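You operate a simulated robot arm through the tools that you are given. There is no shell and no other tool. Be economical: measure what you need, move in short steps, check, and stop when the job is done.

You run a simulated two-armed robot. Do the job below in one go: nothing can be reset, and whatever is moved stays where it is left.

JOB
Wipe up the spill on the top of the dark cart with the rag and put it back.

The check looks at the end state, three seconds after you hand in, the way a careful person would. Anything else that was tipped, shoved, dropped, spilled or broken makes it a failure.

ROBOT AND FRAMES
Two 7-joint arms with two-finger parallel grippers on one trunk, on a base that drives. Base frame: it is fixed to the floor where the robot stands at the start and does not move with it; the origin is under the middle of the robot, x ahead of it, y to its left, z up; the surface under the hand at the start is at about z = 60. Units: cm, degrees, N and s.
The left shoulder is at the start at [6, 18.9, 95.3], the right one opposite. With the tool pointing down near the work surface each hand reaches from about 10 to 64 cm from the robot's upright axis, wherever it stands, measured 20 degrees to its own side. Payload 3.43 kg a hand.
Tool frame (each hand has its own): the origin (TCP) lies between the finger pads and is the grasp point; the fingertips stand 3 cm ahead of it; z points along the fingers, y is the line along which they close. The gripper opens to 9.4 cm. The fingers are 2.8 cm wide and 1 cm thick; the gripper's body (5 by 9.6 cm) begins 5.5 cm behind the TCP.
Orientation is that of the tool frame in the base frame, as a unit quaternion [x, y, z, w]. With the fingers straight down and closing along the base's y, the tool's x points along the base's -x, its y along +y and its z along -z.

CONTROLS
- The arms move only by the tool move_arm. It takes "left_targets", "right_targets" or both (then of equal length, played together; a hand with none holds still); each is a list of rows, each an object of numbers (a shift or turn left out is 0, a gripper value left out holds the last): "dx", "dy", "dz": the shift along the tool's x, y, z in mm; "wx", "wy", "wz": the turn, a rotation vector about the tool's x, y, z in degrees; "jaw": the finger opening in mm, from 0 to 94. In form: [{"dx": .., "dy": .., "dz": .., "wx": .., "wy": .., "wz": .., "jaw": ..}, ...]. A call has 1 to 10 rows; each row shifts and turns the commanded pose from where the row before left it, along the tool's axes as they then stand. Each row takes 0.2 s and may step no farther than 5 cm and 8.6 degrees from the row before; otherwise, or with a gripper value out of range, the whole call is refused. A pose out of reach is approached as far as the arm can. The call stops where the force on the tool passes 40 N (or 10 N more than at its start, if that is more) or the arm is blocked; 0.2 s more then pass. The fingers move at their own pace (about 15.3 cm/s each) and stop on an object; they squeeze with about 28 N. The grip force told is the motor's: it shows also when the fingers shut on nothing. Time passes only in rows, and 0.2 s behind the last, so rows that do not move let the fingers close. The reply holds the time, the measured pose of the TCP, the force on the tool along the base axes, the opening and the grip force, in the units named above and with some noise, with the torque about the TCP (base axes, N m) and any sound that the robot's microphone picked up.
- Cameras (640 x 400 px; columns grow to the right, rows downward): "scene" is now at [0.63, -1.08, 150.08]; the picture's right is [-0.08, -1.00, 0.00], its down [-0.86, 0.07, -0.51] and it looks along [0.51, -0.04, -0.86] (base axes); focal length 271 px, centre (320, 200). "left" rides on the left gripper at [7.6, -1.4, -10.2] in its tool frame; the picture's right is [0.18, 0.98, 0.00], its down [-0.75, 0.14, -0.64] and it looks along [-0.63, 0.12, 0.77] (tool axes); focal length 243 px, centre (320, 200). "right" rides on the right gripper at [7.6, 1.4, -10.3] in its tool frame; the picture's right is [-0.18, 0.98, 0.00], its down [-0.75, -0.14, -0.64] and it looks along [-0.63, -0.12, 0.77] (tool axes); focal length 243 px, centre (320, 200). There is no depth. A picture from a camera that has moved, and an enlarged one, comes with that camera's place and axes in the base frame and with its lens. The place of the scene camera against the robot may be out by one fixed shift of up to 1.8 cm in any direction.
- grab_frame(camera): a new picture of that camera. The clock stands still meanwhile.
- lift_body(by): slides the trunk up (or, below 0, down) by that many cm; the arms and the scene camera ride with it, the base frame stays. It gives what a move gives, with no picture.
- roll_base(legs): drives the robot by 1 to 6 legs, each [ahead, left, turn to the left] in cm, cm and degrees, along the robot's own axes; the way and the turn of a leg run together, so that a leg with both is an arc; at most 150 cm and 180 degrees a leg. The arms and the cameras ride along, it lands a little off, and it stops where it bumps. It gives what a move gives.
- aim_head(pan, tilt): turns the head with the scene camera to pan (to the left, within 86 degrees either way) and tilt (down, from -29 to 69), counted from straight ahead of the robot. It gives what a move gives.
- enlarge(camera, box): a new picture of the part [left, top, right, bottom] of that camera's present view, enlarged. The clock stands still meanwhile.
- job_done(): hands the job in; it is judged then, once.

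Go step by step. Nothing tells you exact positions but the pictures and the camera data: compare them with the known pose of the tool, close in by small moves and look again before you grip or let go. The budget is 120 turns and 108 pictures, counting those below and the enlarged ones. Unless the task says otherwise, let go and move clear before handing in, and close with one line.

The tools are called after ">>>" as a command line: name --argument value ..., lists and objects as JSON in quotes. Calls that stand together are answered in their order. move_arm: Moves the arms, as the interface text tells. Its arguments: {"type":"object","properties":{"left_targets":{"type":"array","items":{"type":"object","properties":{"dx":{"type":"number"},"dy":{"type":"number"},"dz":{"type":"number"},"wx":{"type":"number"},"wy":{"type":"number"},"wz":{"type":"number"},"jaw":{"type":"number"}}}},"right_targets":{"type":"array","items":{"type":"object","properties":{"dx":{"type":"number"},"dy":{"type":"number"},"dz":{"type":"number"},"wx":{"type":"number"},"wy":{"type":"number"},"wz":{"type":"number"},"jaw":{"type":"number"}}}}},"required":[]} The other tools are called the same way: lift_body (by) slides the trunk up or down; roll_base (legs) drives the base; aim_head (pan, tilt) turns the head that bears the scene camera; grab_frame (camera) takes a picture; enlarge (camera, box) takes an enlarged picture of a part of a camera's view; job_done () hands the job in.

At the start:

```text
clock: 0.0
left_eef_pos: [47.02, 16.54, 82.97]
left_orientation: [-0.001, 1.0, 0.0, 0.0]
left_wrist_force: [0.2, 0.0, -0.1]
left_moment: [0.0, 0.02, 0.01]
left_gripper_width: 9.4
left_finger_force: 0.0
right_eef_pos: [31.12, -15.81, 86.49]
right_orientation: [-0.001, 1.0, 0.0, 0.001]
right_wrist_force: [0.9, -0.1, 0.6]
right_moment: [-0.02, 0.01, -0.01]
right_gripper_width: 9.42
right_finger_force: 0.0
trunk travel left (down, up): [-62.5, 36.5]
robot x, y, heading: [-0.28, -0.35, 0.4]
head pan, tilt: [-4.4, 59.0]
```

scene: 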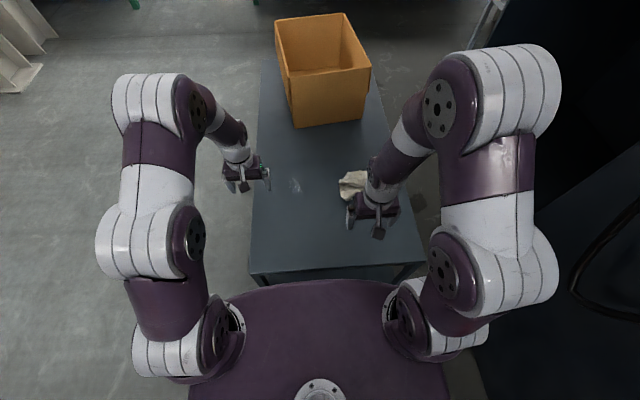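
right: 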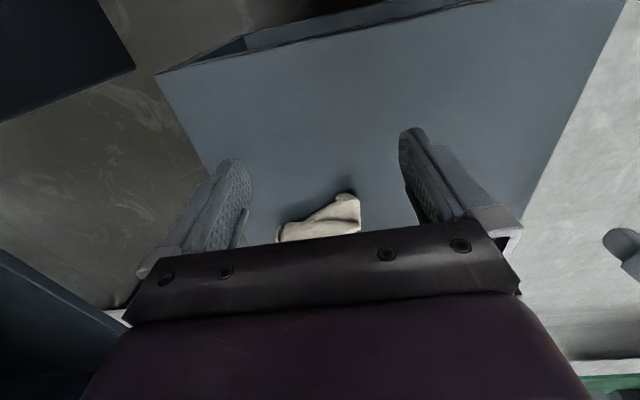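
left: 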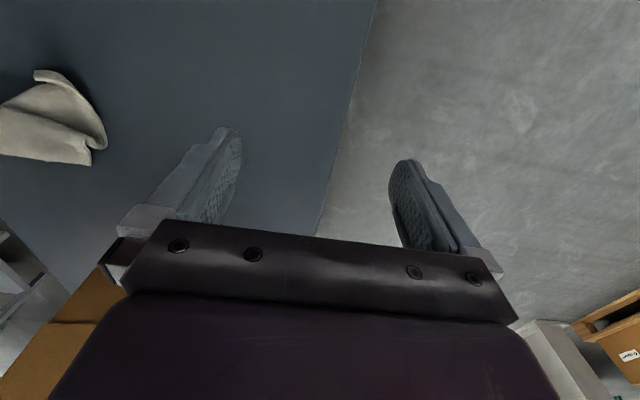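

I see the dark cart ahead with a cardboard box on it, a beige rag near the right hand and a faint mark near the middle. I'll enlarge to find the spill.

>>> enlarge --camera "scene" --box '[230, 110, 430, 290]'

>>> enlarge --camera "left" --box '[0, 0, 380, 240]'

```text
2.22 times, centred on (330, 200) of scene
camera zoom: at [0.63, -1.08, 150.08], right [-0.08, -1.0, 0.0], down [-0.86, 0.07, -0.51], along [0.51, -0.04, -0.86], focal length 603 px, centre (298, 200)
```

zoom: 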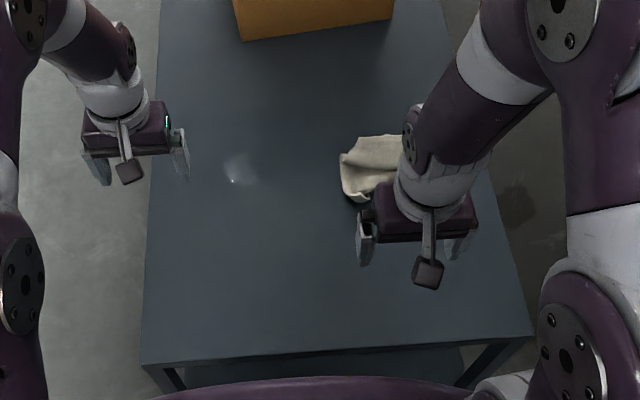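

```text
1.67 times, centred on (190, 120) of left
camera zoom: at [39.45, 15.21, 93.22], right [-0.18, 0.98, 0.0], down [0.75, 0.14, 0.64], along [0.63, 0.12, -0.77], focal length 404 px, centre (537, 333)
```

zoom: 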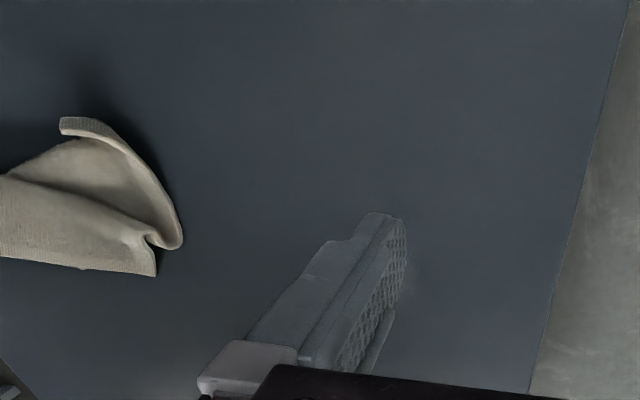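

The faint mark is at roughly (62, 5) and the rag near (60, -19). I'll shift both hands out of the way to see clearly.

>>> move_arm --left_targets '[{"dy": 40}, {"dy": 40}, {"dy": 40}, {"dy": 0}]' --right_targets '[{"dy": -40, "dz": -20}, {"dy": -40, "dz": -20}, {"dy": -40, "dz": -20}, {"dy": -40}]'

>>> grab_frame --camera "left"

>>> enlarge --camera "scene" --box '[230, 110, 430, 290]'

>>> grab_frame --camera "right"

```text
clock: 1.0
left_eef_pos: [46.75, 28.3, 83.1]
left_orientation: [0.0, 1.0, 0.0, 0.0]
left_wrist_force: [0.6, -0.6, -0.6]
left_moment: [0.04, 0.01, -0.01]
left_gripper_width: 9.4
left_finger_force: 0.0
right_eef_pos: [30.98, -32.22, 92.67]
right_orientation: [0.001, 1.0, 0.001, -0.001]
right_wrist_force: [1.9, 0.4, 0.7]
right_moment: [0.01, -0.02, -0.02]
right_gripper_width: 9.39
right_finger_force: 0.0
trunk travel left (down, up): [-62.5, 36.5]
robot x, y, heading: [-0.06, 0.02, -0.0]
head pan, tilt: [-4.4, 59.0]
```

```text
102 pictures are left
camera left: at [39.21, 26.92, 93.31], right [-0.18, 0.98, 0.0], down [0.75, 0.14, 0.64], along [0.63, 0.12, -0.77], focal length 243 px, centre (320, 200)
```

left: 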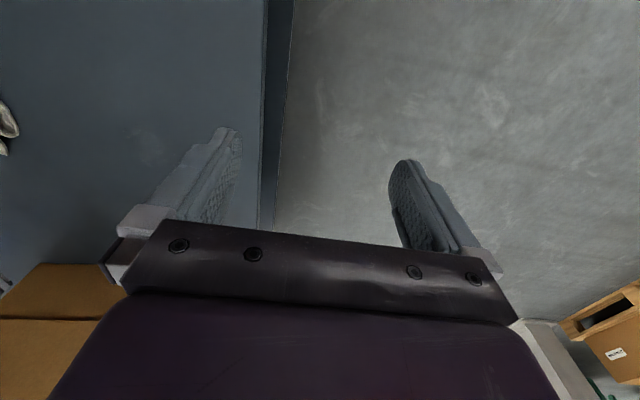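

```text
2.22 times, centred on (330, 200) of scene
camera zoom: at [0.69, -1.3, 150.08], right [-0.08, -1.0, 0.0], down [-0.86, 0.07, -0.51], along [0.51, -0.04, -0.86], focal length 603 px, centre (298, 200)
```

zoom: 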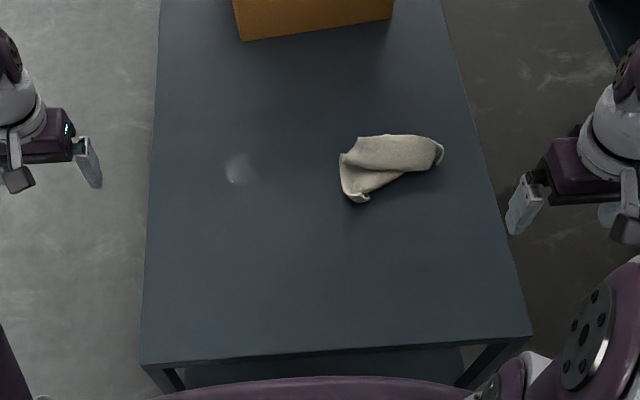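

```text
100 pictures are left
camera right: at [23.41, -30.89, 102.96], right [0.18, 0.98, 0.0], down [0.75, -0.14, 0.64], along [0.63, -0.12, -0.77], focal length 243 px, centre (320, 200)
```

right: 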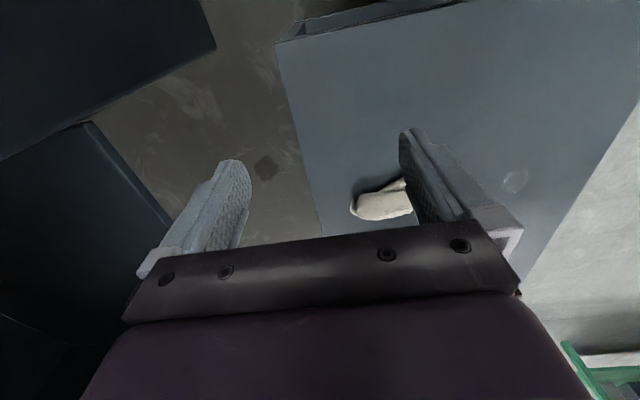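

The spill triangulates to about (61.2, 4.8, 60), from three cameras, and the rag is near (60, -19). The spill is at the edge of reach, so I'll check the gap between base and cart, and zoom in on both.

>>> enlarge --camera "scene" --box '[280, 150, 390, 220]'

>>> aim_head --pan 0 --tilt 69

>>> grab_frame --camera "scene"

```text
5.71 times, centred on (335, 185) of scene
camera zoom: at [0.69, -1.3, 150.08], right [-0.08, -1.0, 0.0], down [-0.86, 0.07, -0.51], along [0.51, -0.04, -0.86], focal length 1550 px, centre (234, 286)
```

zoom: 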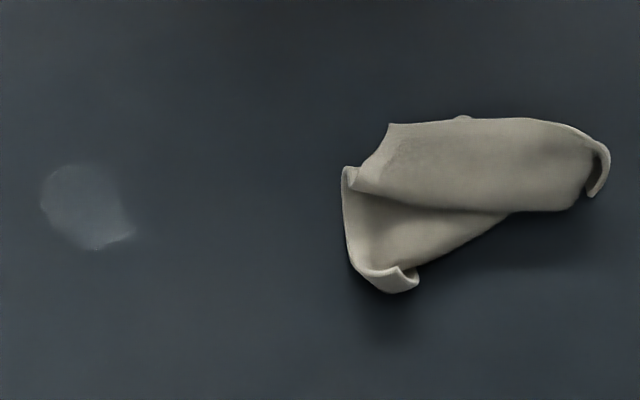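

```text
clock: 1.7
left_eef_pos: [46.81, 28.53, 83.04]
left_orientation: [0.001, 1.0, -0.001, -0.001]
left_wrist_force: [0.1, -0.5, 0.0]
left_moment: [0.03, -0.02, -0.03]
left_gripper_width: 9.38
left_finger_force: 0.0
right_eef_pos: [30.93, -31.93, 92.84]
right_orientation: [0.0, 1.0, -0.001, 0.0]
right_wrist_force: [-0.8, -0.1, 0.6]
right_moment: [-0.01, 0.02, -0.01]
right_gripper_width: 9.4
right_finger_force: 0.0
trunk travel left (down, up): [-62.5, 36.5]
robot x, y, heading: [-0.25, -0.23, 0.0]
head pan, tilt: [0.0, 68.8]
```

```text
98 pictures are left
camera scene: at [-0.54, -0.52, 149.03], right [0.0, -1.0, 0.0], down [-0.93, 0.0, -0.36], along [0.36, 0.0, -0.93], focal length 271 px, centre (320, 200)
```

scene: 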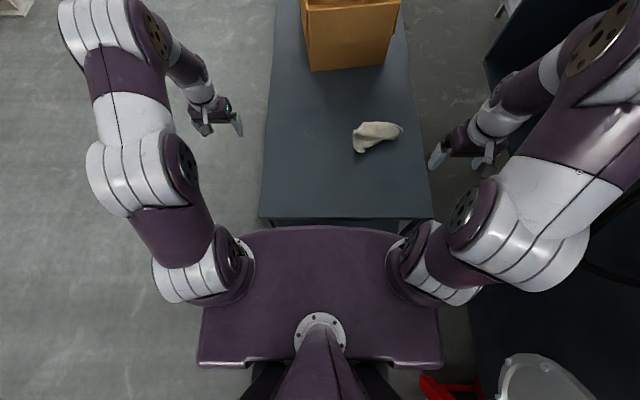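

The spill needs the base a bit nearer, so I want to see the gap between base and cart. I'll tilt the left gripper so its camera looks back down at it.

>>> move_arm --left_targets '[{"dx": 30, "dy": 20}, {"wy": 8.4}, {"wy": 8.4}, {"wy": 8.4}, {"wy": 8.4}, {"wy": 8.4}, {"wy": 8.4}, {"wy": 8.4}, {}]'

>>> grab_frame --camera "left"

```text
clock: 3.7
left_eef_pos: [21.03, 25.9, 73.38]
left_orientation: [0.001, 0.873, 0.001, -0.487]
left_wrist_force: [-0.5, -0.1, -0.5]
left_moment: [-0.01, -0.01, -0.03]
left_gripper_width: 9.41
left_finger_force: 0.1
left hand out of reach, approached as far as the arm can: row 4, 5, 6, 7, 8
right_eef_pos: [30.96, -32.03, 92.68]
right_orientation: [-0.001, 1.0, 0.0, 0.0]
right_wrist_force: [0.3, -0.2, 0.2]
right_moment: [0.01, -0.03, 0.05]
right_gripper_width: 9.36
right_finger_force: 0.1
trunk travel left (down, up): [-62.5, 36.5]
robot x, y, heading: [0.14, -0.22, 0.1]
head pan, tilt: [0.0, 68.8]
```

```text
97 pictures are left
camera left: at [25.72, 24.54, 85.22], right [-0.1, 0.98, 0.16], down [0.94, 0.14, -0.3], along [-0.32, 0.12, -0.94], focal length 243 px, centre (320, 200)
```

left: 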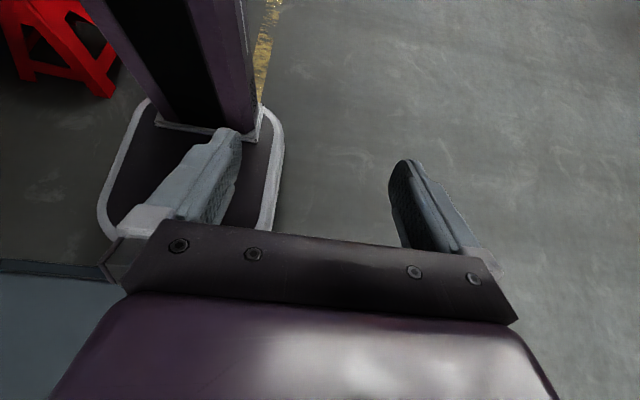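

The base front sits close to the cart's near edge. Zooming in on that gap.

>>> enlarge --camera "left" --box '[0, 80, 300, 300]'

>>> move_arm --left_targets '[{"wy": -8.4}, {"wy": -8.4, "dy": 40}, {"dy": 50}, {"dy": 40}, {}]'

>>> grab_frame --camera "left"

```text
1.82 times, centred on (150, 190) of left
camera zoom: at [25.72, 24.54, 85.22], right [-0.1, 0.98, 0.16], down [0.94, 0.14, -0.3], along [-0.32, 0.12, -0.94], focal length 441 px, centre (629, 218)
```

zoom: 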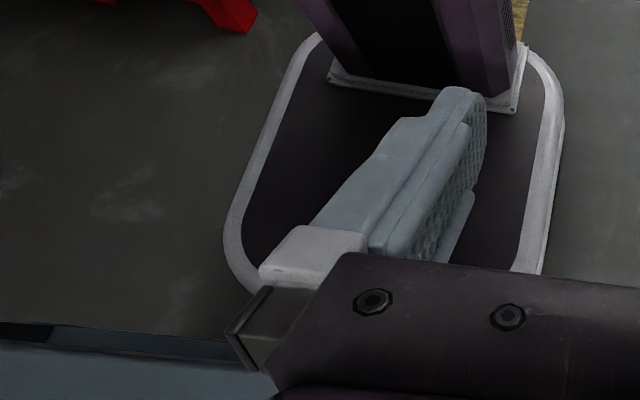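

```text
clock: 4.9
left_eef_pos: [21.21, 38.77, 73.44]
left_orientation: [0.0, 0.933, 0.0, -0.359]
left_wrist_force: [-0.2, -0.1, -0.3]
left_moment: [-0.04, -0.05, -0.02]
left_gripper_width: 9.43
left_finger_force: 0.1
right_eef_pos: [30.94, -32.04, 92.73]
right_orientation: [0.0, 1.0, 0.001, 0.0]
right_wrist_force: [-0.6, -0.9, -0.1]
right_moment: [0.01, 0.0, -0.03]
right_gripper_width: 9.37
right_finger_force: 0.0
trunk travel left (down, up): [-62.5, 36.5]
robot x, y, heading: [0.07, -0.1, -0.1]
head pan, tilt: [0.0, 68.8]
```

```text
95 pictures are left
camera left: at [22.27, 37.42, 86.12], right [-0.14, 0.98, 0.12], down [0.99, 0.14, -0.03], along [-0.04, 0.12, -0.99], focal length 243 px, centre (320, 200)
```

left: 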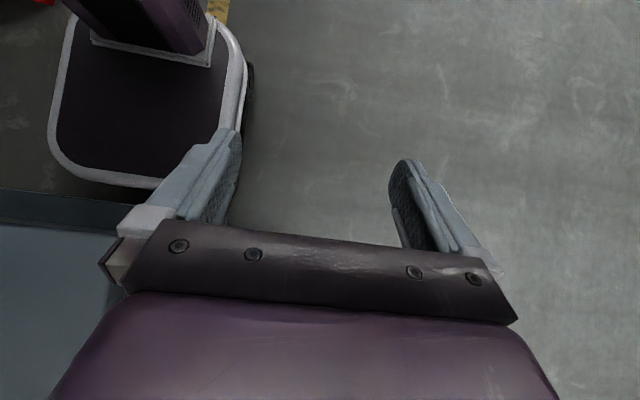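

Gap between base and cart is about 4–5 cm. I'll strafe left 14 cm and ahead 1.5 cm, then lower the trunk a bit so the right arm reaches both the rag and the spill.

>>> roll_base --legs '[[0, 14, 0], [1.5, 0, 0]]'

>>> lift_body --by -10

>>> aim_head --pan -10 --tilt 58

>>> grab_frame --camera "scene"

>>> grab_frame --camera "right"

```text
clock: 6.6
left_eef_pos: [22.68, 52.4, 73.43]
left_orientation: [0.0, 0.934, 0.001, -0.358]
left_wrist_force: [0.5, 0.3, 0.1]
left_moment: [0.0, 0.02, -0.01]
left_gripper_width: 9.38
left_finger_force: 0.2
right_eef_pos: [32.47, -18.29, 92.74]
right_orientation: [0.0, 1.0, -0.001, 0.0]
right_wrist_force: [0.6, -1.1, -0.6]
right_moment: [0.04, 0.01, -0.04]
right_gripper_width: 9.41
right_finger_force: 0.0
trunk travel left (down, up): [-62.5, 36.5]
robot x, y, heading: [1.45, 14.17, 0.1]
head pan, tilt: [0.0, 68.8]
```

```text
clock: 7.9
left_eef_pos: [22.46, 52.51, 63.41]
left_orientation: [0.002, 0.934, 0.001, -0.358]
left_wrist_force: [0.1, 0.5, 0.2]
left_moment: [0.03, 0.01, 0.02]
left_gripper_width: 9.37
left_finger_force: 0.0
right_eef_pos: [32.4, -18.26, 82.56]
right_orientation: [0.002, 1.0, 0.0, 0.001]
right_wrist_force: [-0.5, 0.3, 0.9]
right_moment: [0.01, 0.01, 0.01]
right_gripper_width: 9.4
right_finger_force: 0.0
trunk travel left (down, up): [-52.5, 46.5]
robot x, y, heading: [1.39, 13.67, 0.0]
head pan, tilt: [0.0, 68.8]
```

```text
clock: 8.7
left_eef_pos: [22.68, 52.54, 63.41]
left_orientation: [0.001, 0.933, 0.001, -0.359]
left_wrist_force: [-0.8, 0.1, -0.4]
left_moment: [-0.01, 0.0, 0.0]
left_gripper_width: 9.41
left_finger_force: 0.0
right_eef_pos: [32.28, -18.3, 82.86]
right_orientation: [0.001, 1.0, 0.001, 0.0]
right_wrist_force: [0.3, 1.1, -0.6]
right_moment: [0.01, 0.05, 0.01]
right_gripper_width: 9.39
right_finger_force: 0.0
trunk travel left (down, up): [-52.5, 46.5]
robot x, y, heading: [1.62, 13.87, -0.0]
head pan, tilt: [-10.0, 58.0]
```

```text
94 pictures are left
camera scene: at [2.14, 12.01, 140.2], right [-0.17, -0.98, 0.0], down [-0.84, 0.15, -0.53], along [0.52, -0.09, -0.85], focal length 271 px, centre (320, 200)
```

scene: 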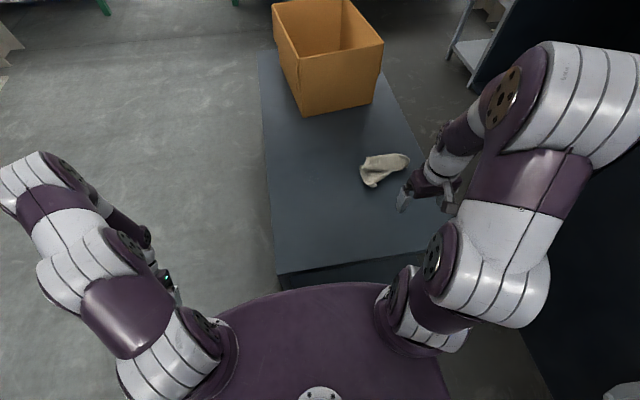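

```text
93 pictures are left
camera right: at [24.84, -16.96, 93.0], right [0.19, 0.98, 0.0], down [0.75, -0.14, 0.64], along [0.63, -0.12, -0.77], focal length 243 px, centre (320, 200)
```

right: 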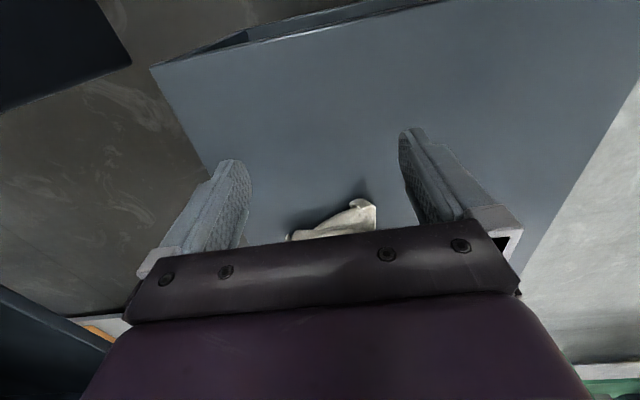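

Now the right hand can reach both. I'll move it over the rag's near corner (about x 54, y -14.5) and look from close.

>>> move_arm --right_targets '[{"dx": -45, "dy": 9, "dz": 0}, {"dx": -45, "dy": 9}, {"dx": -40, "dy": 9, "dz": 10}, {}, {}]'

>>> grab_frame --camera "right"

>>> enlarge --camera "scene" --box '[290, 110, 450, 210]'

```text
clock: 9.9
left_eef_pos: [22.67, 52.62, 63.36]
left_orientation: [0.001, 0.934, 0.0, -0.358]
left_wrist_force: [-0.7, 0.1, -0.5]
left_moment: [0.0, -0.02, -0.01]
left_gripper_width: 9.39
left_finger_force: 0.0
right_eef_pos: [45.67, -15.47, 81.67]
right_orientation: [0.001, 1.0, 0.0, 0.0]
right_wrist_force: [-0.1, 0.5, -0.5]
right_moment: [0.05, 0.03, -0.02]
right_gripper_width: 9.42
right_finger_force: 0.0
trunk travel left (down, up): [-52.5, 46.5]
robot x, y, heading: [1.17, 13.59, -0.1]
head pan, tilt: [-10.0, 58.0]
```

```text
92 pictures are left
camera right: at [38.11, -14.19, 91.92], right [0.19, 0.98, 0.0], down [0.75, -0.14, 0.64], along [0.63, -0.12, -0.77], focal length 243 px, centre (320, 200)
```

right: 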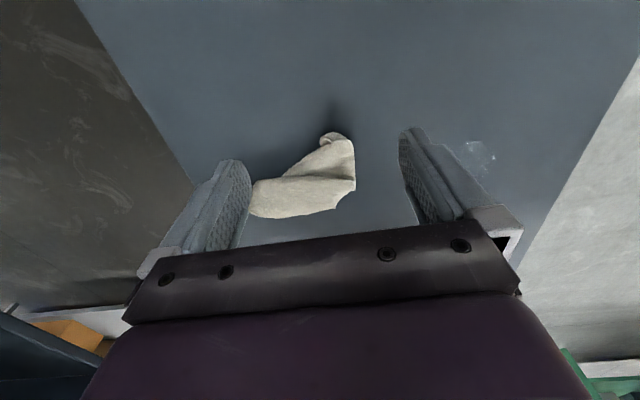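

```text
4.00 times, centred on (370, 160) of scene
camera zoom: at [2.2, 12.0, 140.2], right [-0.17, -0.98, 0.0], down [-0.84, 0.15, -0.53], along [0.52, -0.09, -0.85], focal length 1085 px, centre (120, 360)
```

zoom: 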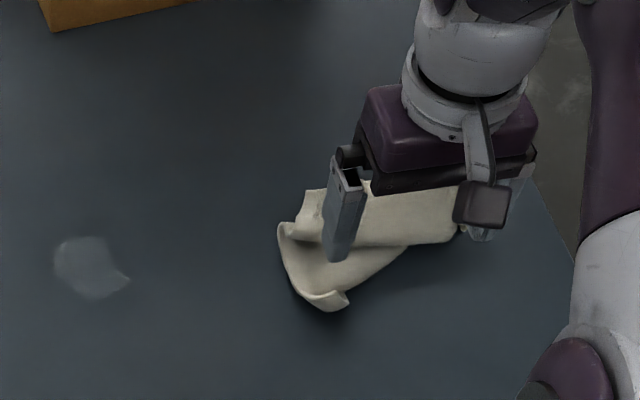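

Near wedge of the rag spans about x 52–59, y -14 to -18. I'll line up over (56, -16) and descend to just above it.

>>> move_arm --right_targets '[{"dx": -45, "dy": -2, "dz": 0}, {"dx": -45, "dy": -2}, {"dx": -14, "dz": 40}, {"dz": 40}, {}]'

>>> grab_frame --camera "right"

>>> enlarge --camera "scene" --box '[290, 110, 450, 210]'

```text
clock: 11.1
left_eef_pos: [22.44, 52.44, 63.39]
left_orientation: [0.001, 0.933, 0.0, -0.359]
left_wrist_force: [-0.1, -0.4, -0.6]
left_moment: [0.0, -0.01, -0.02]
left_gripper_width: 9.37
left_finger_force: 0.0
right_eef_pos: [55.67, -15.97, 73.68]
right_orientation: [0.001, 1.0, 0.0, 0.0]
right_wrist_force: [-0.4, 0.5, -0.6]
right_moment: [-0.04, 0.0, -0.01]
right_gripper_width: 9.45
right_finger_force: 0.1
trunk travel left (down, up): [-52.5, 46.5]
robot x, y, heading: [1.46, 13.7, -0.1]
head pan, tilt: [-10.0, 58.0]
```

```text
90 pictures are left
camera right: at [48.2, -14.65, 83.92], right [0.19, 0.98, 0.0], down [0.75, -0.14, 0.64], along [0.63, -0.12, -0.77], focal length 243 px, centre (320, 200)
```

right: 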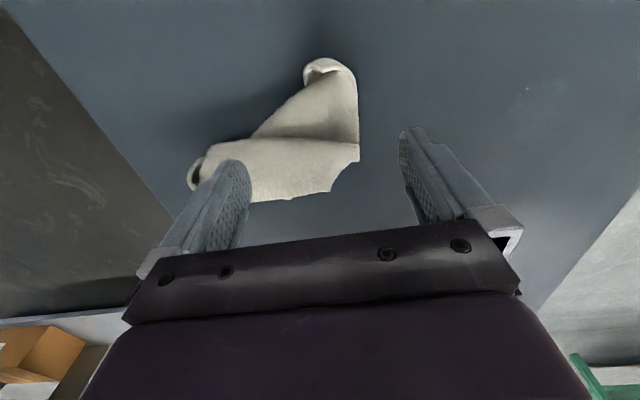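

```text
4.00 times, centred on (370, 160) of scene
camera zoom: at [2.12, 12.01, 140.2], right [-0.17, -0.98, 0.0], down [-0.83, 0.15, -0.53], along [0.52, -0.09, -0.85], focal length 1085 px, centre (120, 360)
```

zoom: 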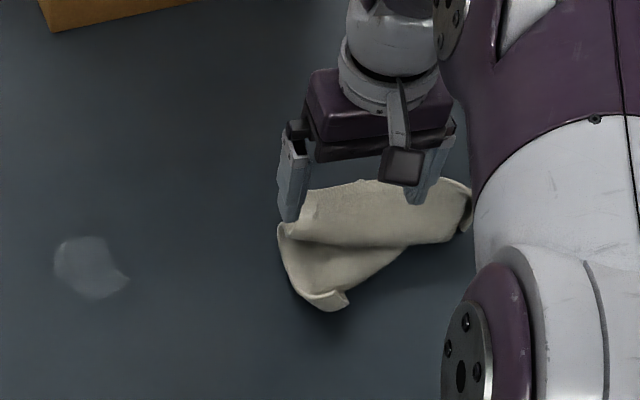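

Grasp point: (54.3, -15.8), where the wedge is about 5 cm wide. Descending.

>>> move_arm --right_targets '[{"dx": 14, "dy": 2}, {"dz": 40}, {"dz": 40}, {"dz": 14}, {}]'

>>> grab_frame --camera "right"

>>> enlarge --camera "scene" --box '[290, 110, 450, 210]'

```text
clock: 12.3
left_eef_pos: [22.62, 52.52, 63.43]
left_orientation: [0.0, 0.934, 0.0, -0.358]
left_wrist_force: [-0.4, -0.2, 0.5]
left_moment: [0.04, -0.04, -0.02]
left_gripper_width: 9.39
left_finger_force: 0.1
right_eef_pos: [54.37, -15.84, 64.41]
right_orientation: [0.001, 1.0, -0.001, 0.0]
right_wrist_force: [-0.1, -0.1, -0.3]
right_moment: [0.01, 0.02, -0.03]
right_gripper_width: 9.43
right_finger_force: 0.0
trunk travel left (down, up): [-52.5, 46.5]
robot x, y, heading: [1.45, 13.73, -0.1]
head pan, tilt: [-10.0, 58.0]
```

```text
88 pictures are left
camera right: at [46.8, -14.42, 74.72], right [0.19, 0.98, 0.0], down [0.75, -0.14, 0.64], along [0.63, -0.12, -0.77], focal length 243 px, centre (320, 200)
```

right: 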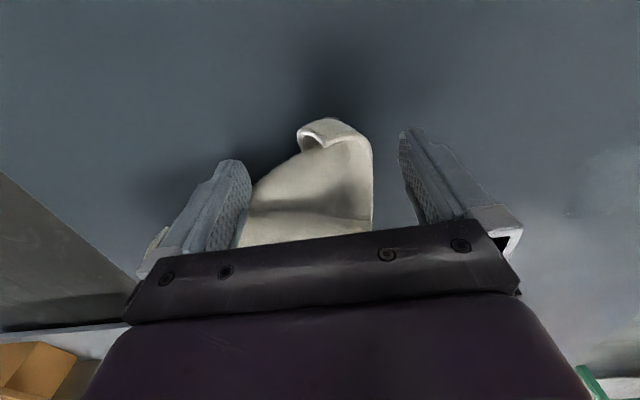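

```text
4.00 times, centred on (370, 160) of scene
camera zoom: at [2.13, 12.01, 140.2], right [-0.17, -0.98, 0.0], down [-0.83, 0.15, -0.53], along [0.52, -0.09, -0.85], focal length 1085 px, centre (120, 360)
```

zoom: 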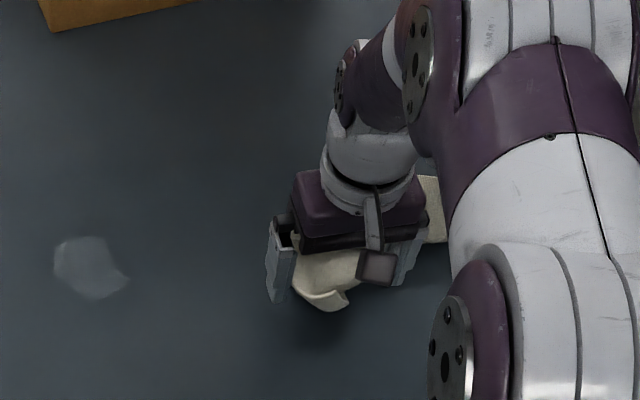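

The wedge is between the fingers. I'll lower a touch more and close.

>>> move_arm --right_targets '[{"dz": 6}, {"jaw": 40}, {"jaw": 0}, {}, {}]'

>>> grab_frame --camera "right"

```text
clock: 13.5
left_eef_pos: [22.48, 52.44, 63.48]
left_orientation: [0.001, 0.934, 0.0, -0.358]
left_wrist_force: [-0.2, 0.2, 0.6]
left_moment: [0.02, 0.03, 0.0]
left_gripper_width: 9.4
left_finger_force: 0.1
right_eef_pos: [54.33, -15.8, 63.91]
right_orientation: [0.001, 1.0, -0.001, 0.0]
right_wrist_force: [0.9, -1.5, 3.7]
right_moment: [-0.02, 0.0, 0.05]
right_gripper_width: 0.98
right_finger_force: 28.5
trunk travel left (down, up): [-52.5, 46.5]
robot x, y, heading: [1.36, 14.14, -0.1]
head pan, tilt: [-10.0, 58.0]
```

```text
86 pictures are left
camera right: at [46.78, -14.46, 74.13], right [0.19, 0.98, 0.0], down [0.75, -0.14, 0.64], along [0.63, -0.12, -0.77], focal length 243 px, centre (320, 200)
```

right: 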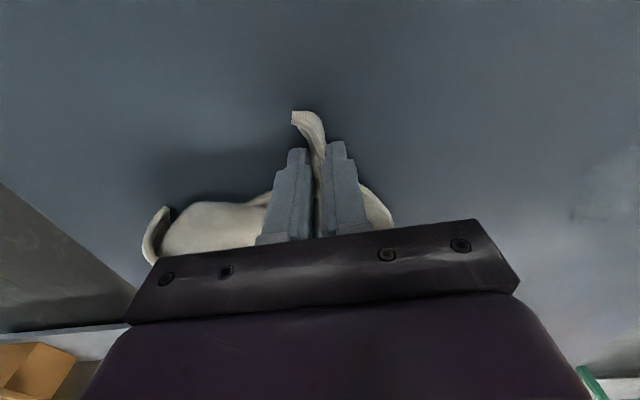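

The rag is gripped and it's soft. Lifting it 8 cm and carrying it toward the spill.

>>> move_arm --right_targets '[{"dz": -40}, {"dz": -40}, {"dy": 45}, {"dy": 45}, {"dy": 45}, {"dy": 45}, {}]'

>>> grab_frame --camera "right"

>>> enlarge --camera "scene" --box '[250, 90, 450, 215]'

```text
clock: 15.1
left_eef_pos: [22.54, 52.54, 63.44]
left_orientation: [0.001, 0.934, 0.0, -0.358]
left_wrist_force: [-0.4, 0.2, -0.2]
left_moment: [-0.01, 0.0, 0.03]
left_gripper_width: 9.39
left_finger_force: 0.1
right_eef_pos: [54.38, 1.99, 71.77]
right_orientation: [0.001, 1.0, 0.0, 0.0]
right_wrist_force: [-0.2, 0.3, 1.4]
right_moment: [0.01, 0.0, 0.01]
right_gripper_width: 0.95
right_finger_force: 28.3
trunk travel left (down, up): [-52.5, 46.5]
robot x, y, heading: [1.7, 14.05, -0.3]
head pan, tilt: [-10.0, 58.0]
```

```text
85 pictures are left
camera right: at [46.82, 3.34, 81.99], right [0.19, 0.98, 0.0], down [0.75, -0.14, 0.64], along [0.63, -0.12, -0.77], focal length 243 px, centre (320, 200)
```

right: 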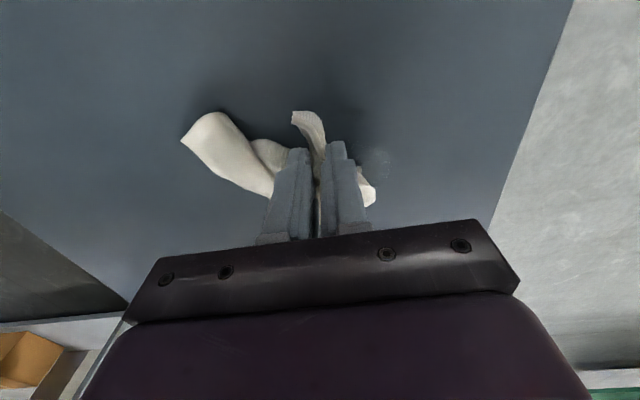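

```text
3.20 times, centred on (350, 152) of scene
camera zoom: at [2.15, 11.96, 140.2], right [-0.17, -0.98, 0.0], down [-0.84, 0.15, -0.53], along [0.52, -0.09, -0.85], focal length 868 px, centre (224, 352)
```

zoom: 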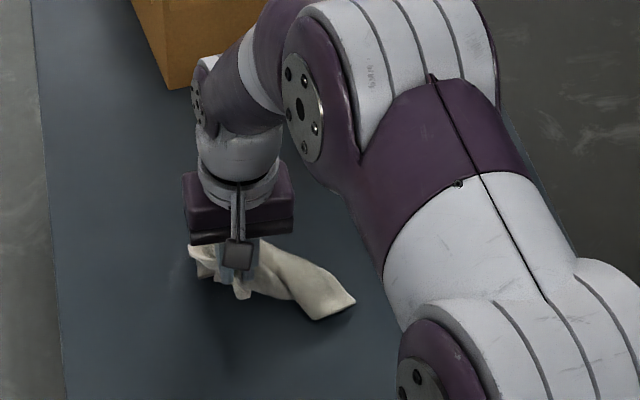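

Now I'll lower the rag at the edge of the spill and wipe back and forth in y, stepping ahead in x.

>>> move_arm --right_targets '[{"dx": -26, "dy": -20, "dz": 40}, {"dz": 35}, {"dz": 6}, {"dy": 35}, {"dy": 35}, {"dy": 35}, {"dx": -20}, {"dy": -35}, {"dy": -35}, {"dy": -35}]'

>>> grab_frame --camera "right"

```text
refused: row 1 steps farther than a row can; nothing moved
```

```text
83 pictures are left
camera right: at [46.82, 3.34, 81.99], right [0.19, 0.98, 0.0], down [0.75, -0.14, 0.64], along [0.63, -0.12, -0.77], focal length 243 px, centre (320, 200)
```

right: 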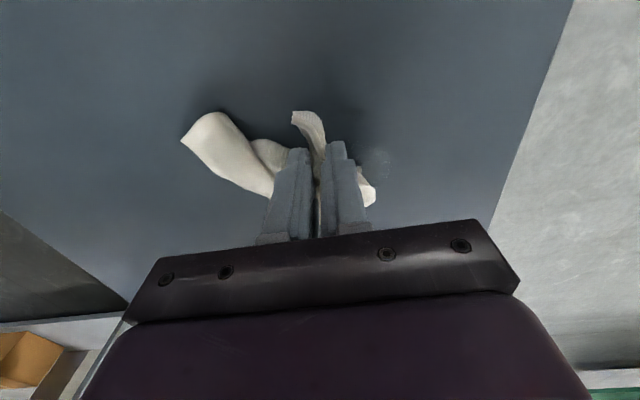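

The step was too long, so nothing moved; I'll repeat with shorter steps.

>>> move_arm --right_targets '[{"dx": -26, "dy": -20, "dz": 25}, {"dz": 30}, {"dz": 20}, {"dz": 6}, {"dy": 35}, {"dy": 35}, {"dy": 35}, {"dx": -20}]'

>>> grab_frame --camera "right"

>>> enlarge --camera "scene" --box '[250, 90, 450, 215]'

```text
clock: 16.4
left_eef_pos: [22.53, 52.58, 63.42]
left_orientation: [0.0, 0.934, 0.0, -0.358]
left_wrist_force: [0.0, 0.5, -0.6]
left_moment: [-0.01, -0.01, -0.01]
left_gripper_width: 9.4
left_finger_force: 0.0
right_eef_pos: [57.52, 5.03, 64.11]
right_orientation: [0.002, 1.0, 0.0, 0.007]
right_wrist_force: [-6.7, 1.7, 25.8]
right_moment: [-0.07, -0.07, 0.01]
right_gripper_width: 0.95
right_finger_force: 28.1
trunk travel left (down, up): [-52.5, 46.5]
robot x, y, heading: [1.56, 13.78, -0.1]
head pan, tilt: [-10.0, 58.0]
stopped in row 6 (right hand): the force on the tool passed its limit at 42 N (the readings are from after the stop); the commanded pose is now the measured one
```

```text
82 pictures are left
camera right: at [49.84, 6.38, 74.36], right [0.19, 0.98, 0.0], down [0.74, -0.14, 0.65], along [0.64, -0.12, -0.76], focal length 243 px, centre (320, 200)
```

right: 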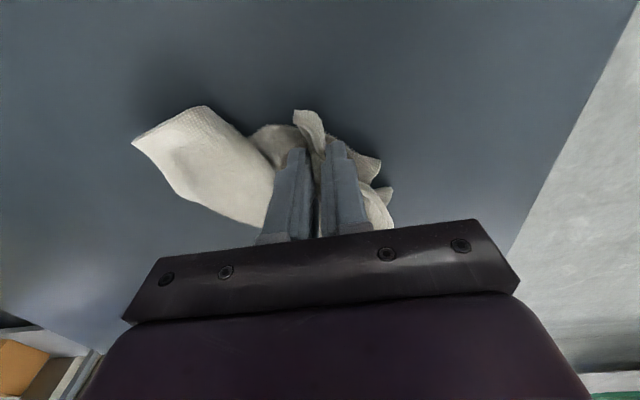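

```text
3.20 times, centred on (350, 152) of scene
camera zoom: at [1.89, 12.09, 140.2], right [-0.18, -0.98, 0.0], down [-0.83, 0.15, -0.53], along [0.52, -0.09, -0.85], focal length 868 px, centre (224, 352)
```

zoom: 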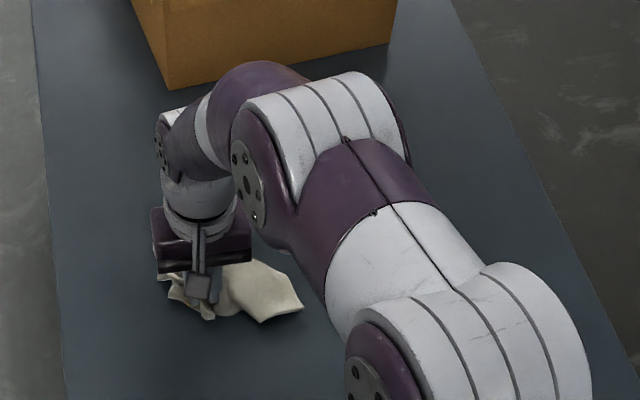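

The pressure got too high at that height. I'll ease up 1.5 mm and continue with lighter strokes.

>>> move_arm --right_targets '[{"dz": -1.5}, {"dy": 20}, {"dy": 20}, {"dx": -20}, {"dy": -25}, {"dy": -25}, {"dy": -25}]'

>>> grab_frame --camera "right"

```text
clock: 18.0
left_eef_pos: [22.72, 52.51, 63.53]
left_orientation: [0.001, 0.934, 0.001, -0.357]
left_wrist_force: [0.3, -0.3, 0.4]
left_moment: [-0.02, 0.01, -0.05]
left_gripper_width: 9.4
left_finger_force: 0.1
right_eef_pos: [59.16, 1.34, 64.25]
right_orientation: [0.001, 1.0, 0.0, 0.005]
right_wrist_force: [1.7, 4.4, 12.6]
right_moment: [0.08, -0.21, 0.09]
right_gripper_width: 0.95
right_finger_force: 28.1
trunk travel left (down, up): [-52.5, 46.5]
robot x, y, heading: [1.37, 13.44, -0.3]
head pan, tilt: [-10.0, 58.0]
```

```text
80 pictures are left
camera right: at [51.5, 2.69, 74.46], right [0.19, 0.98, 0.0], down [0.75, -0.14, 0.65], along [0.64, -0.12, -0.76], focal length 243 px, centre (320, 200)
```

right: 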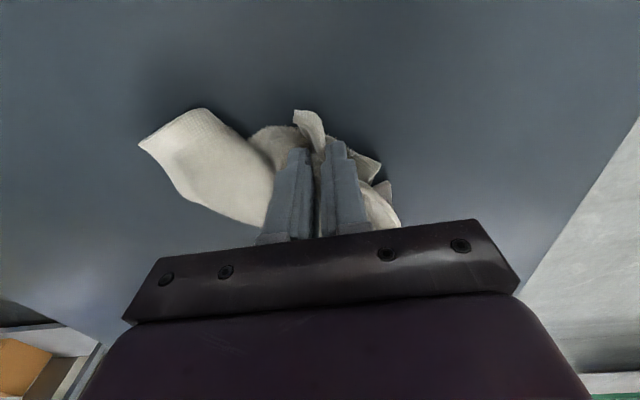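

Contact is steady at about 13 N. Next strokes step ahead to x ≈ 61 and 63.

>>> move_arm --right_targets '[{"dx": -20}, {"dy": 25}, {"dy": 25}, {"dy": 25}, {"dx": -20}, {"dy": -25}, {"dy": -25}, {"dy": -25}]'

>>> move_arm --right_targets '[{"dx": -20}, {"dy": 25}, {"dy": 25}, {"dy": 25}, {"dx": 30}, {"dy": -25}, {"dy": -25}, {"dy": -25}]'

```text
clock: 19.8
left_eef_pos: [22.59, 52.46, 63.43]
left_orientation: [0.001, 0.934, 0.001, -0.357]
left_wrist_force: [0.0, -0.5, 0.3]
left_moment: [0.0, -0.01, 0.02]
left_gripper_width: 9.4
left_finger_force: 0.0
right_eef_pos: [61.88, 1.31, 64.3]
right_orientation: [0.0, 1.0, 0.001, 0.004]
right_wrist_force: [-0.5, 4.2, 13.6]
right_moment: [0.07, -0.21, 0.11]
right_gripper_width: 0.93
right_finger_force: 27.7
right hand out of reach, approached as far as the arm can: row 5
trunk travel left (down, up): [-52.5, 46.5]
robot x, y, heading: [1.13, 14.1, -0.2]
head pan, tilt: [-10.0, 58.0]
```

```text
clock: 21.6
left_eef_pos: [22.52, 52.5, 63.41]
left_orientation: [0.001, 0.934, 0.0, -0.357]
left_wrist_force: [0.4, -0.1, 0.8]
left_moment: [0.01, -0.03, 0.0]
left_gripper_width: 9.38
left_finger_force: 0.1
right_eef_pos: [58.94, 1.13, 64.14]
right_orientation: [0.001, 1.0, 0.0, 0.006]
right_wrist_force: [0.1, 4.3, 15.0]
right_moment: [0.09, -0.22, 0.09]
right_gripper_width: 0.95
right_finger_force: 27.8
right hand out of reach, approached as far as the arm can: row 1, 2, 3, 4
trunk travel left (down, up): [-52.5, 46.5]
robot x, y, heading: [1.17, 13.77, -0.1]
head pan, tilt: [-10.0, 58.0]
```

The arm's reach ends near x ≈ 62. I'll lift off and check what remains of the spill.

>>> move_arm --right_targets '[{"dz": -45}, {"dz": -45}, {"dy": -45}, {"dy": -45}, {"dx": 40, "dy": -25}, {"dx": 40}, {}]'

>>> grab_frame --camera "right"

>>> enlarge --camera "scene" --box '[250, 90, 450, 215]'

```text
clock: 23.2
left_eef_pos: [22.77, 52.35, 63.36]
left_orientation: [0.001, 0.934, -0.001, -0.358]
left_wrist_force: [0.5, -0.2, 0.5]
left_moment: [-0.03, 0.0, 0.01]
left_gripper_width: 9.4
left_finger_force: 0.1
right_eef_pos: [50.97, -10.73, 72.63]
right_orientation: [0.001, 1.0, 0.0, 0.003]
right_wrist_force: [0.0, 0.2, -0.1]
right_moment: [0.0, 0.01, 0.01]
right_gripper_width: 0.93
right_finger_force: 27.9
trunk travel left (down, up): [-52.5, 46.5]
robot x, y, heading: [1.68, 13.51, 0.1]
head pan, tilt: [-10.0, 58.0]
```

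```text
79 pictures are left
camera right: at [43.32, -9.39, 82.98], right [0.19, 0.98, 0.0], down [0.75, -0.14, 0.65], along [0.64, -0.12, -0.76], focal length 243 px, centre (320, 200)
```

right: 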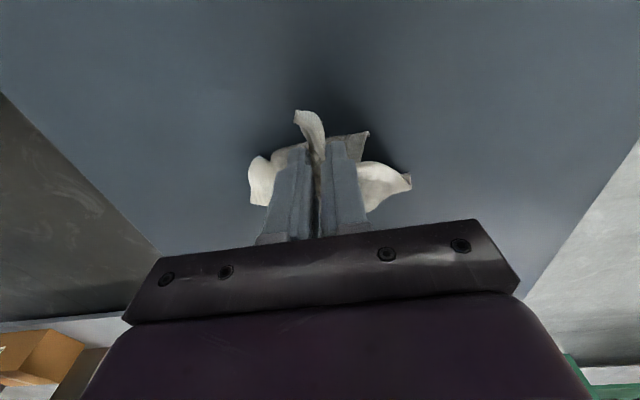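

```text
3.20 times, centred on (350, 152) of scene
camera zoom: at [2.2, 11.97, 140.2], right [-0.18, -0.98, 0.0], down [-0.84, 0.15, -0.53], along [0.52, -0.09, -0.85], focal length 868 px, centre (224, 352)
```

zoom: 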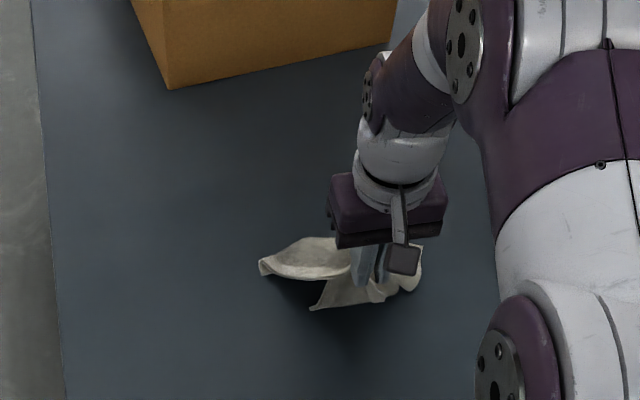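

The spill looks gone; a tight zoom to confirm.

>>> enlarge --camera "scene" --box '[280, 140, 350, 200]'

>>> enlarge --camera "right" --box '[380, 80, 620, 230]'

```text
6.67 times, centred on (315, 170) of scene
camera zoom: at [2.2, 11.97, 140.2], right [-0.18, -0.98, 0.0], down [-0.84, 0.15, -0.53], along [0.52, -0.09, -0.85], focal length 1808 px, centre (353, 400)
```

zoom: 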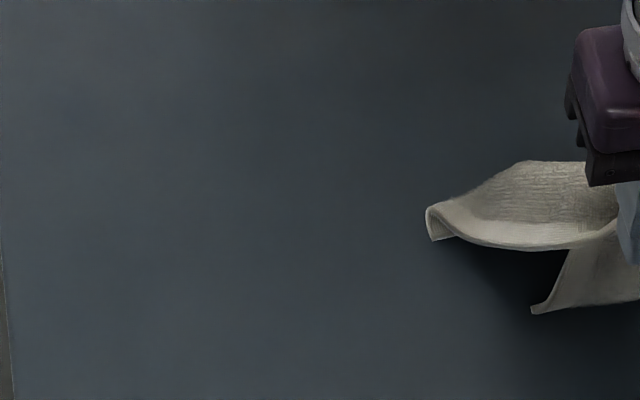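

```text
2.67 times, centred on (500, 155) of right
camera zoom: at [43.32, -9.39, 82.98], right [0.19, 0.98, 0.0], down [0.75, -0.14, 0.65], along [0.64, -0.12, -0.76], focal length 647 px, centre (-160, 320)
```

zoom: 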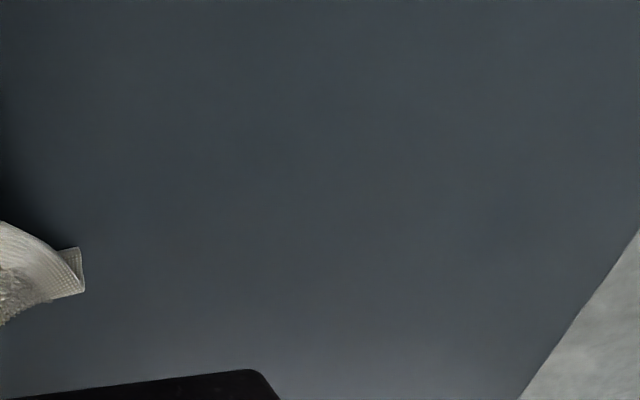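

The top is clean. Now I'll carry the rag back to where it lay, centred around (60, -20), and lower it.

>>> move_arm --right_targets '[{"dx": -40}, {"dx": -38}, {"dy": -40}, {"dy": -40}, {"dy": -30}, {"dz": 30}, {"dz": 30}, {"dz": 15}, {}]'

>>> grab_frame --camera "right"

>>> enlarge --camera "scene" --box '[290, 110, 450, 210]'

```text
clock: 25.2
left_eef_pos: [22.69, 52.35, 63.22]
left_orientation: [0.001, 0.934, 0.0, -0.358]
left_wrist_force: [-0.3, 1.0, -0.1]
left_moment: [-0.01, 0.01, 0.03]
left_gripper_width: 9.41
left_finger_force: 0.1
right_eef_pos: [58.53, -21.49, 65.7]
right_orientation: [0.0, 1.0, 0.0, 0.003]
right_wrist_force: [-0.6, 0.6, 0.8]
right_moment: [-0.04, 0.04, 0.04]
right_gripper_width: 0.95
right_finger_force: 28.3
trunk travel left (down, up): [-52.5, 46.5]
robot x, y, heading: [1.8, 13.69, -0.2]
head pan, tilt: [-10.0, 58.0]
```

```text
75 pictures are left
camera right: at [50.92, -20.21, 75.93], right [0.19, 0.98, 0.0], down [0.75, -0.14, 0.65], along [0.64, -0.12, -0.76], focal length 243 px, centre (320, 200)
```

right: 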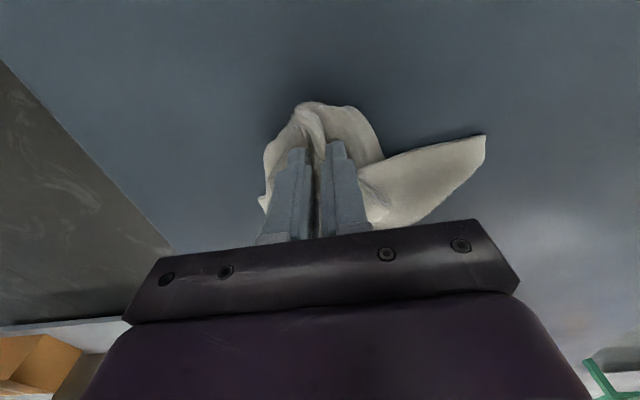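

```text
4.00 times, centred on (370, 160) of scene
camera zoom: at [2.14, 11.99, 140.2], right [-0.18, -0.98, 0.0], down [-0.83, 0.15, -0.53], along [0.52, -0.09, -0.85], focal length 1085 px, centre (120, 360)
```

zoom: 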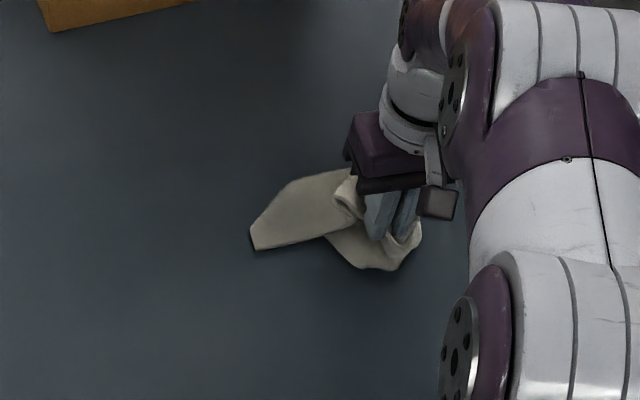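

The rag sits about 3 cm too far left and 2 cm too far ahead of its old spot. I'll shift it, lower and release gently.

>>> move_arm --right_targets '[{"dz": -15}, {"dy": -30, "dx": 20}, {"dz": 20}, {"dz": 6}, {"jaw": 20}, {"jaw": 45}, {}, {}]'

>>> grab_frame --camera "right"

```text
clock: 27.0
left_eef_pos: [22.5, 52.53, 63.33]
left_orientation: [0.001, 0.933, 0.001, -0.359]
left_wrist_force: [0.2, 0.1, 0.8]
left_moment: [-0.01, -0.01, 0.03]
left_gripper_width: 9.42
left_finger_force: 0.0
right_eef_pos: [56.42, -24.5, 64.22]
right_orientation: [0.001, 1.0, 0.0, 0.003]
right_wrist_force: [-0.1, -0.5, 1.4]
right_moment: [-0.01, 0.03, 0.02]
right_gripper_width: 4.47
right_finger_force: 0.0
trunk travel left (down, up): [-52.5, 46.5]
robot x, y, heading: [1.46, 13.63, -0.1]
head pan, tilt: [-10.0, 58.0]
```

```text
73 pictures are left
camera right: at [48.75, -23.24, 74.5], right [0.19, 0.98, 0.0], down [0.75, -0.14, 0.65], along [0.64, -0.12, -0.76], focal length 243 px, centre (320, 200)
```

right: 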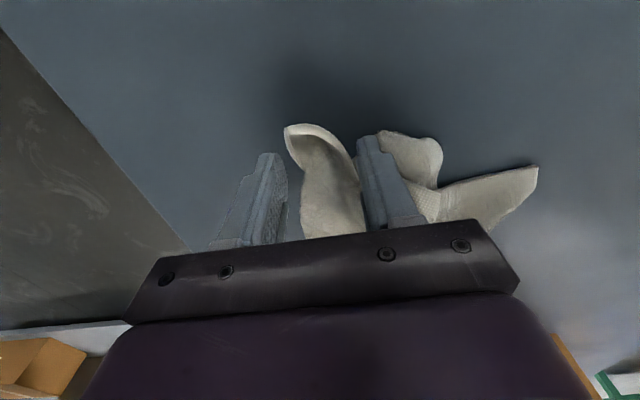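

Released. Rising straight up, then backing clear to the right and checking.

>>> move_arm --right_targets '[{"dz": -20}, {"dz": -40}, {"dz": -45}, {"dz": -45}, {"dx": 45}, {"dx": 45}, {"dx": 45}, {"dx": 45}, {}]'

>>> grab_frame --camera "scene"

>>> enlarge --camera "scene" --box '[290, 110, 450, 210]'

```text
clock: 29.0
left_eef_pos: [22.76, 52.41, 63.38]
left_orientation: [0.001, 0.933, 0.001, -0.359]
left_wrist_force: [-0.3, 0.1, 0.2]
left_moment: [0.0, 0.04, 0.01]
left_gripper_width: 9.38
left_finger_force: 0.0
right_eef_pos: [37.48, -24.3, 78.67]
right_orientation: [0.002, 1.0, -0.001, 0.003]
right_wrist_force: [0.6, -0.2, -0.5]
right_moment: [-0.02, 0.04, -0.01]
right_gripper_width: 4.51
right_finger_force: 0.1
right hand out of reach, approached as far as the arm can: row 4
trunk travel left (down, up): [-52.5, 46.5]
robot x, y, heading: [1.51, 13.5, -0.3]
head pan, tilt: [-10.0, 58.0]
```

```text
72 pictures are left
camera scene: at [2.21, 11.97, 140.2], right [-0.18, -0.98, 0.0], down [-0.84, 0.15, -0.53], along [0.52, -0.09, -0.85], focal length 271 px, centre (320, 200)
```

scene: 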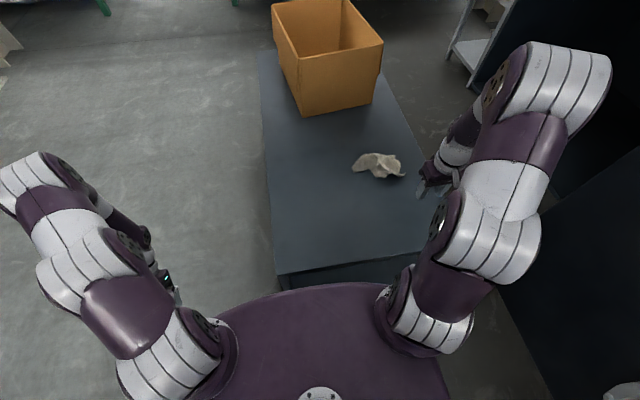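

```text
4.00 times, centred on (370, 160) of scene
camera zoom: at [2.21, 11.97, 140.2], right [-0.18, -0.98, 0.0], down [-0.84, 0.15, -0.53], along [0.52, -0.09, -0.85], focal length 1085 px, centre (120, 360)
```

zoom: 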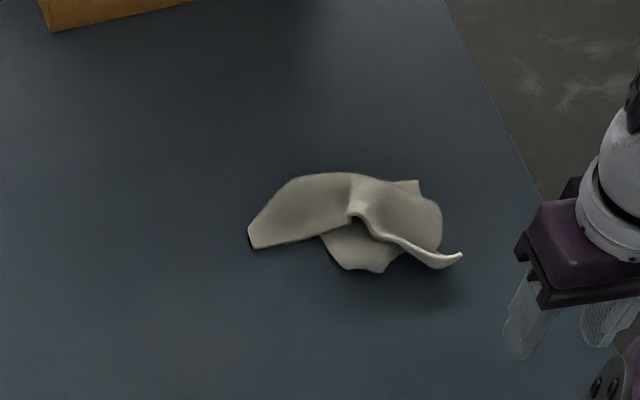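

The rag lies within about 2–3 cm of its original spot, the spill is gone, the box hasn't moved and both hands are clear. Handing in.

>>> job_done

```text
The job is handed in.
```

I wiped the spill off the dark cart and put the rag back within about 2–3 cm of where it was; close-up pictures showed the top clean and nothing else moved.
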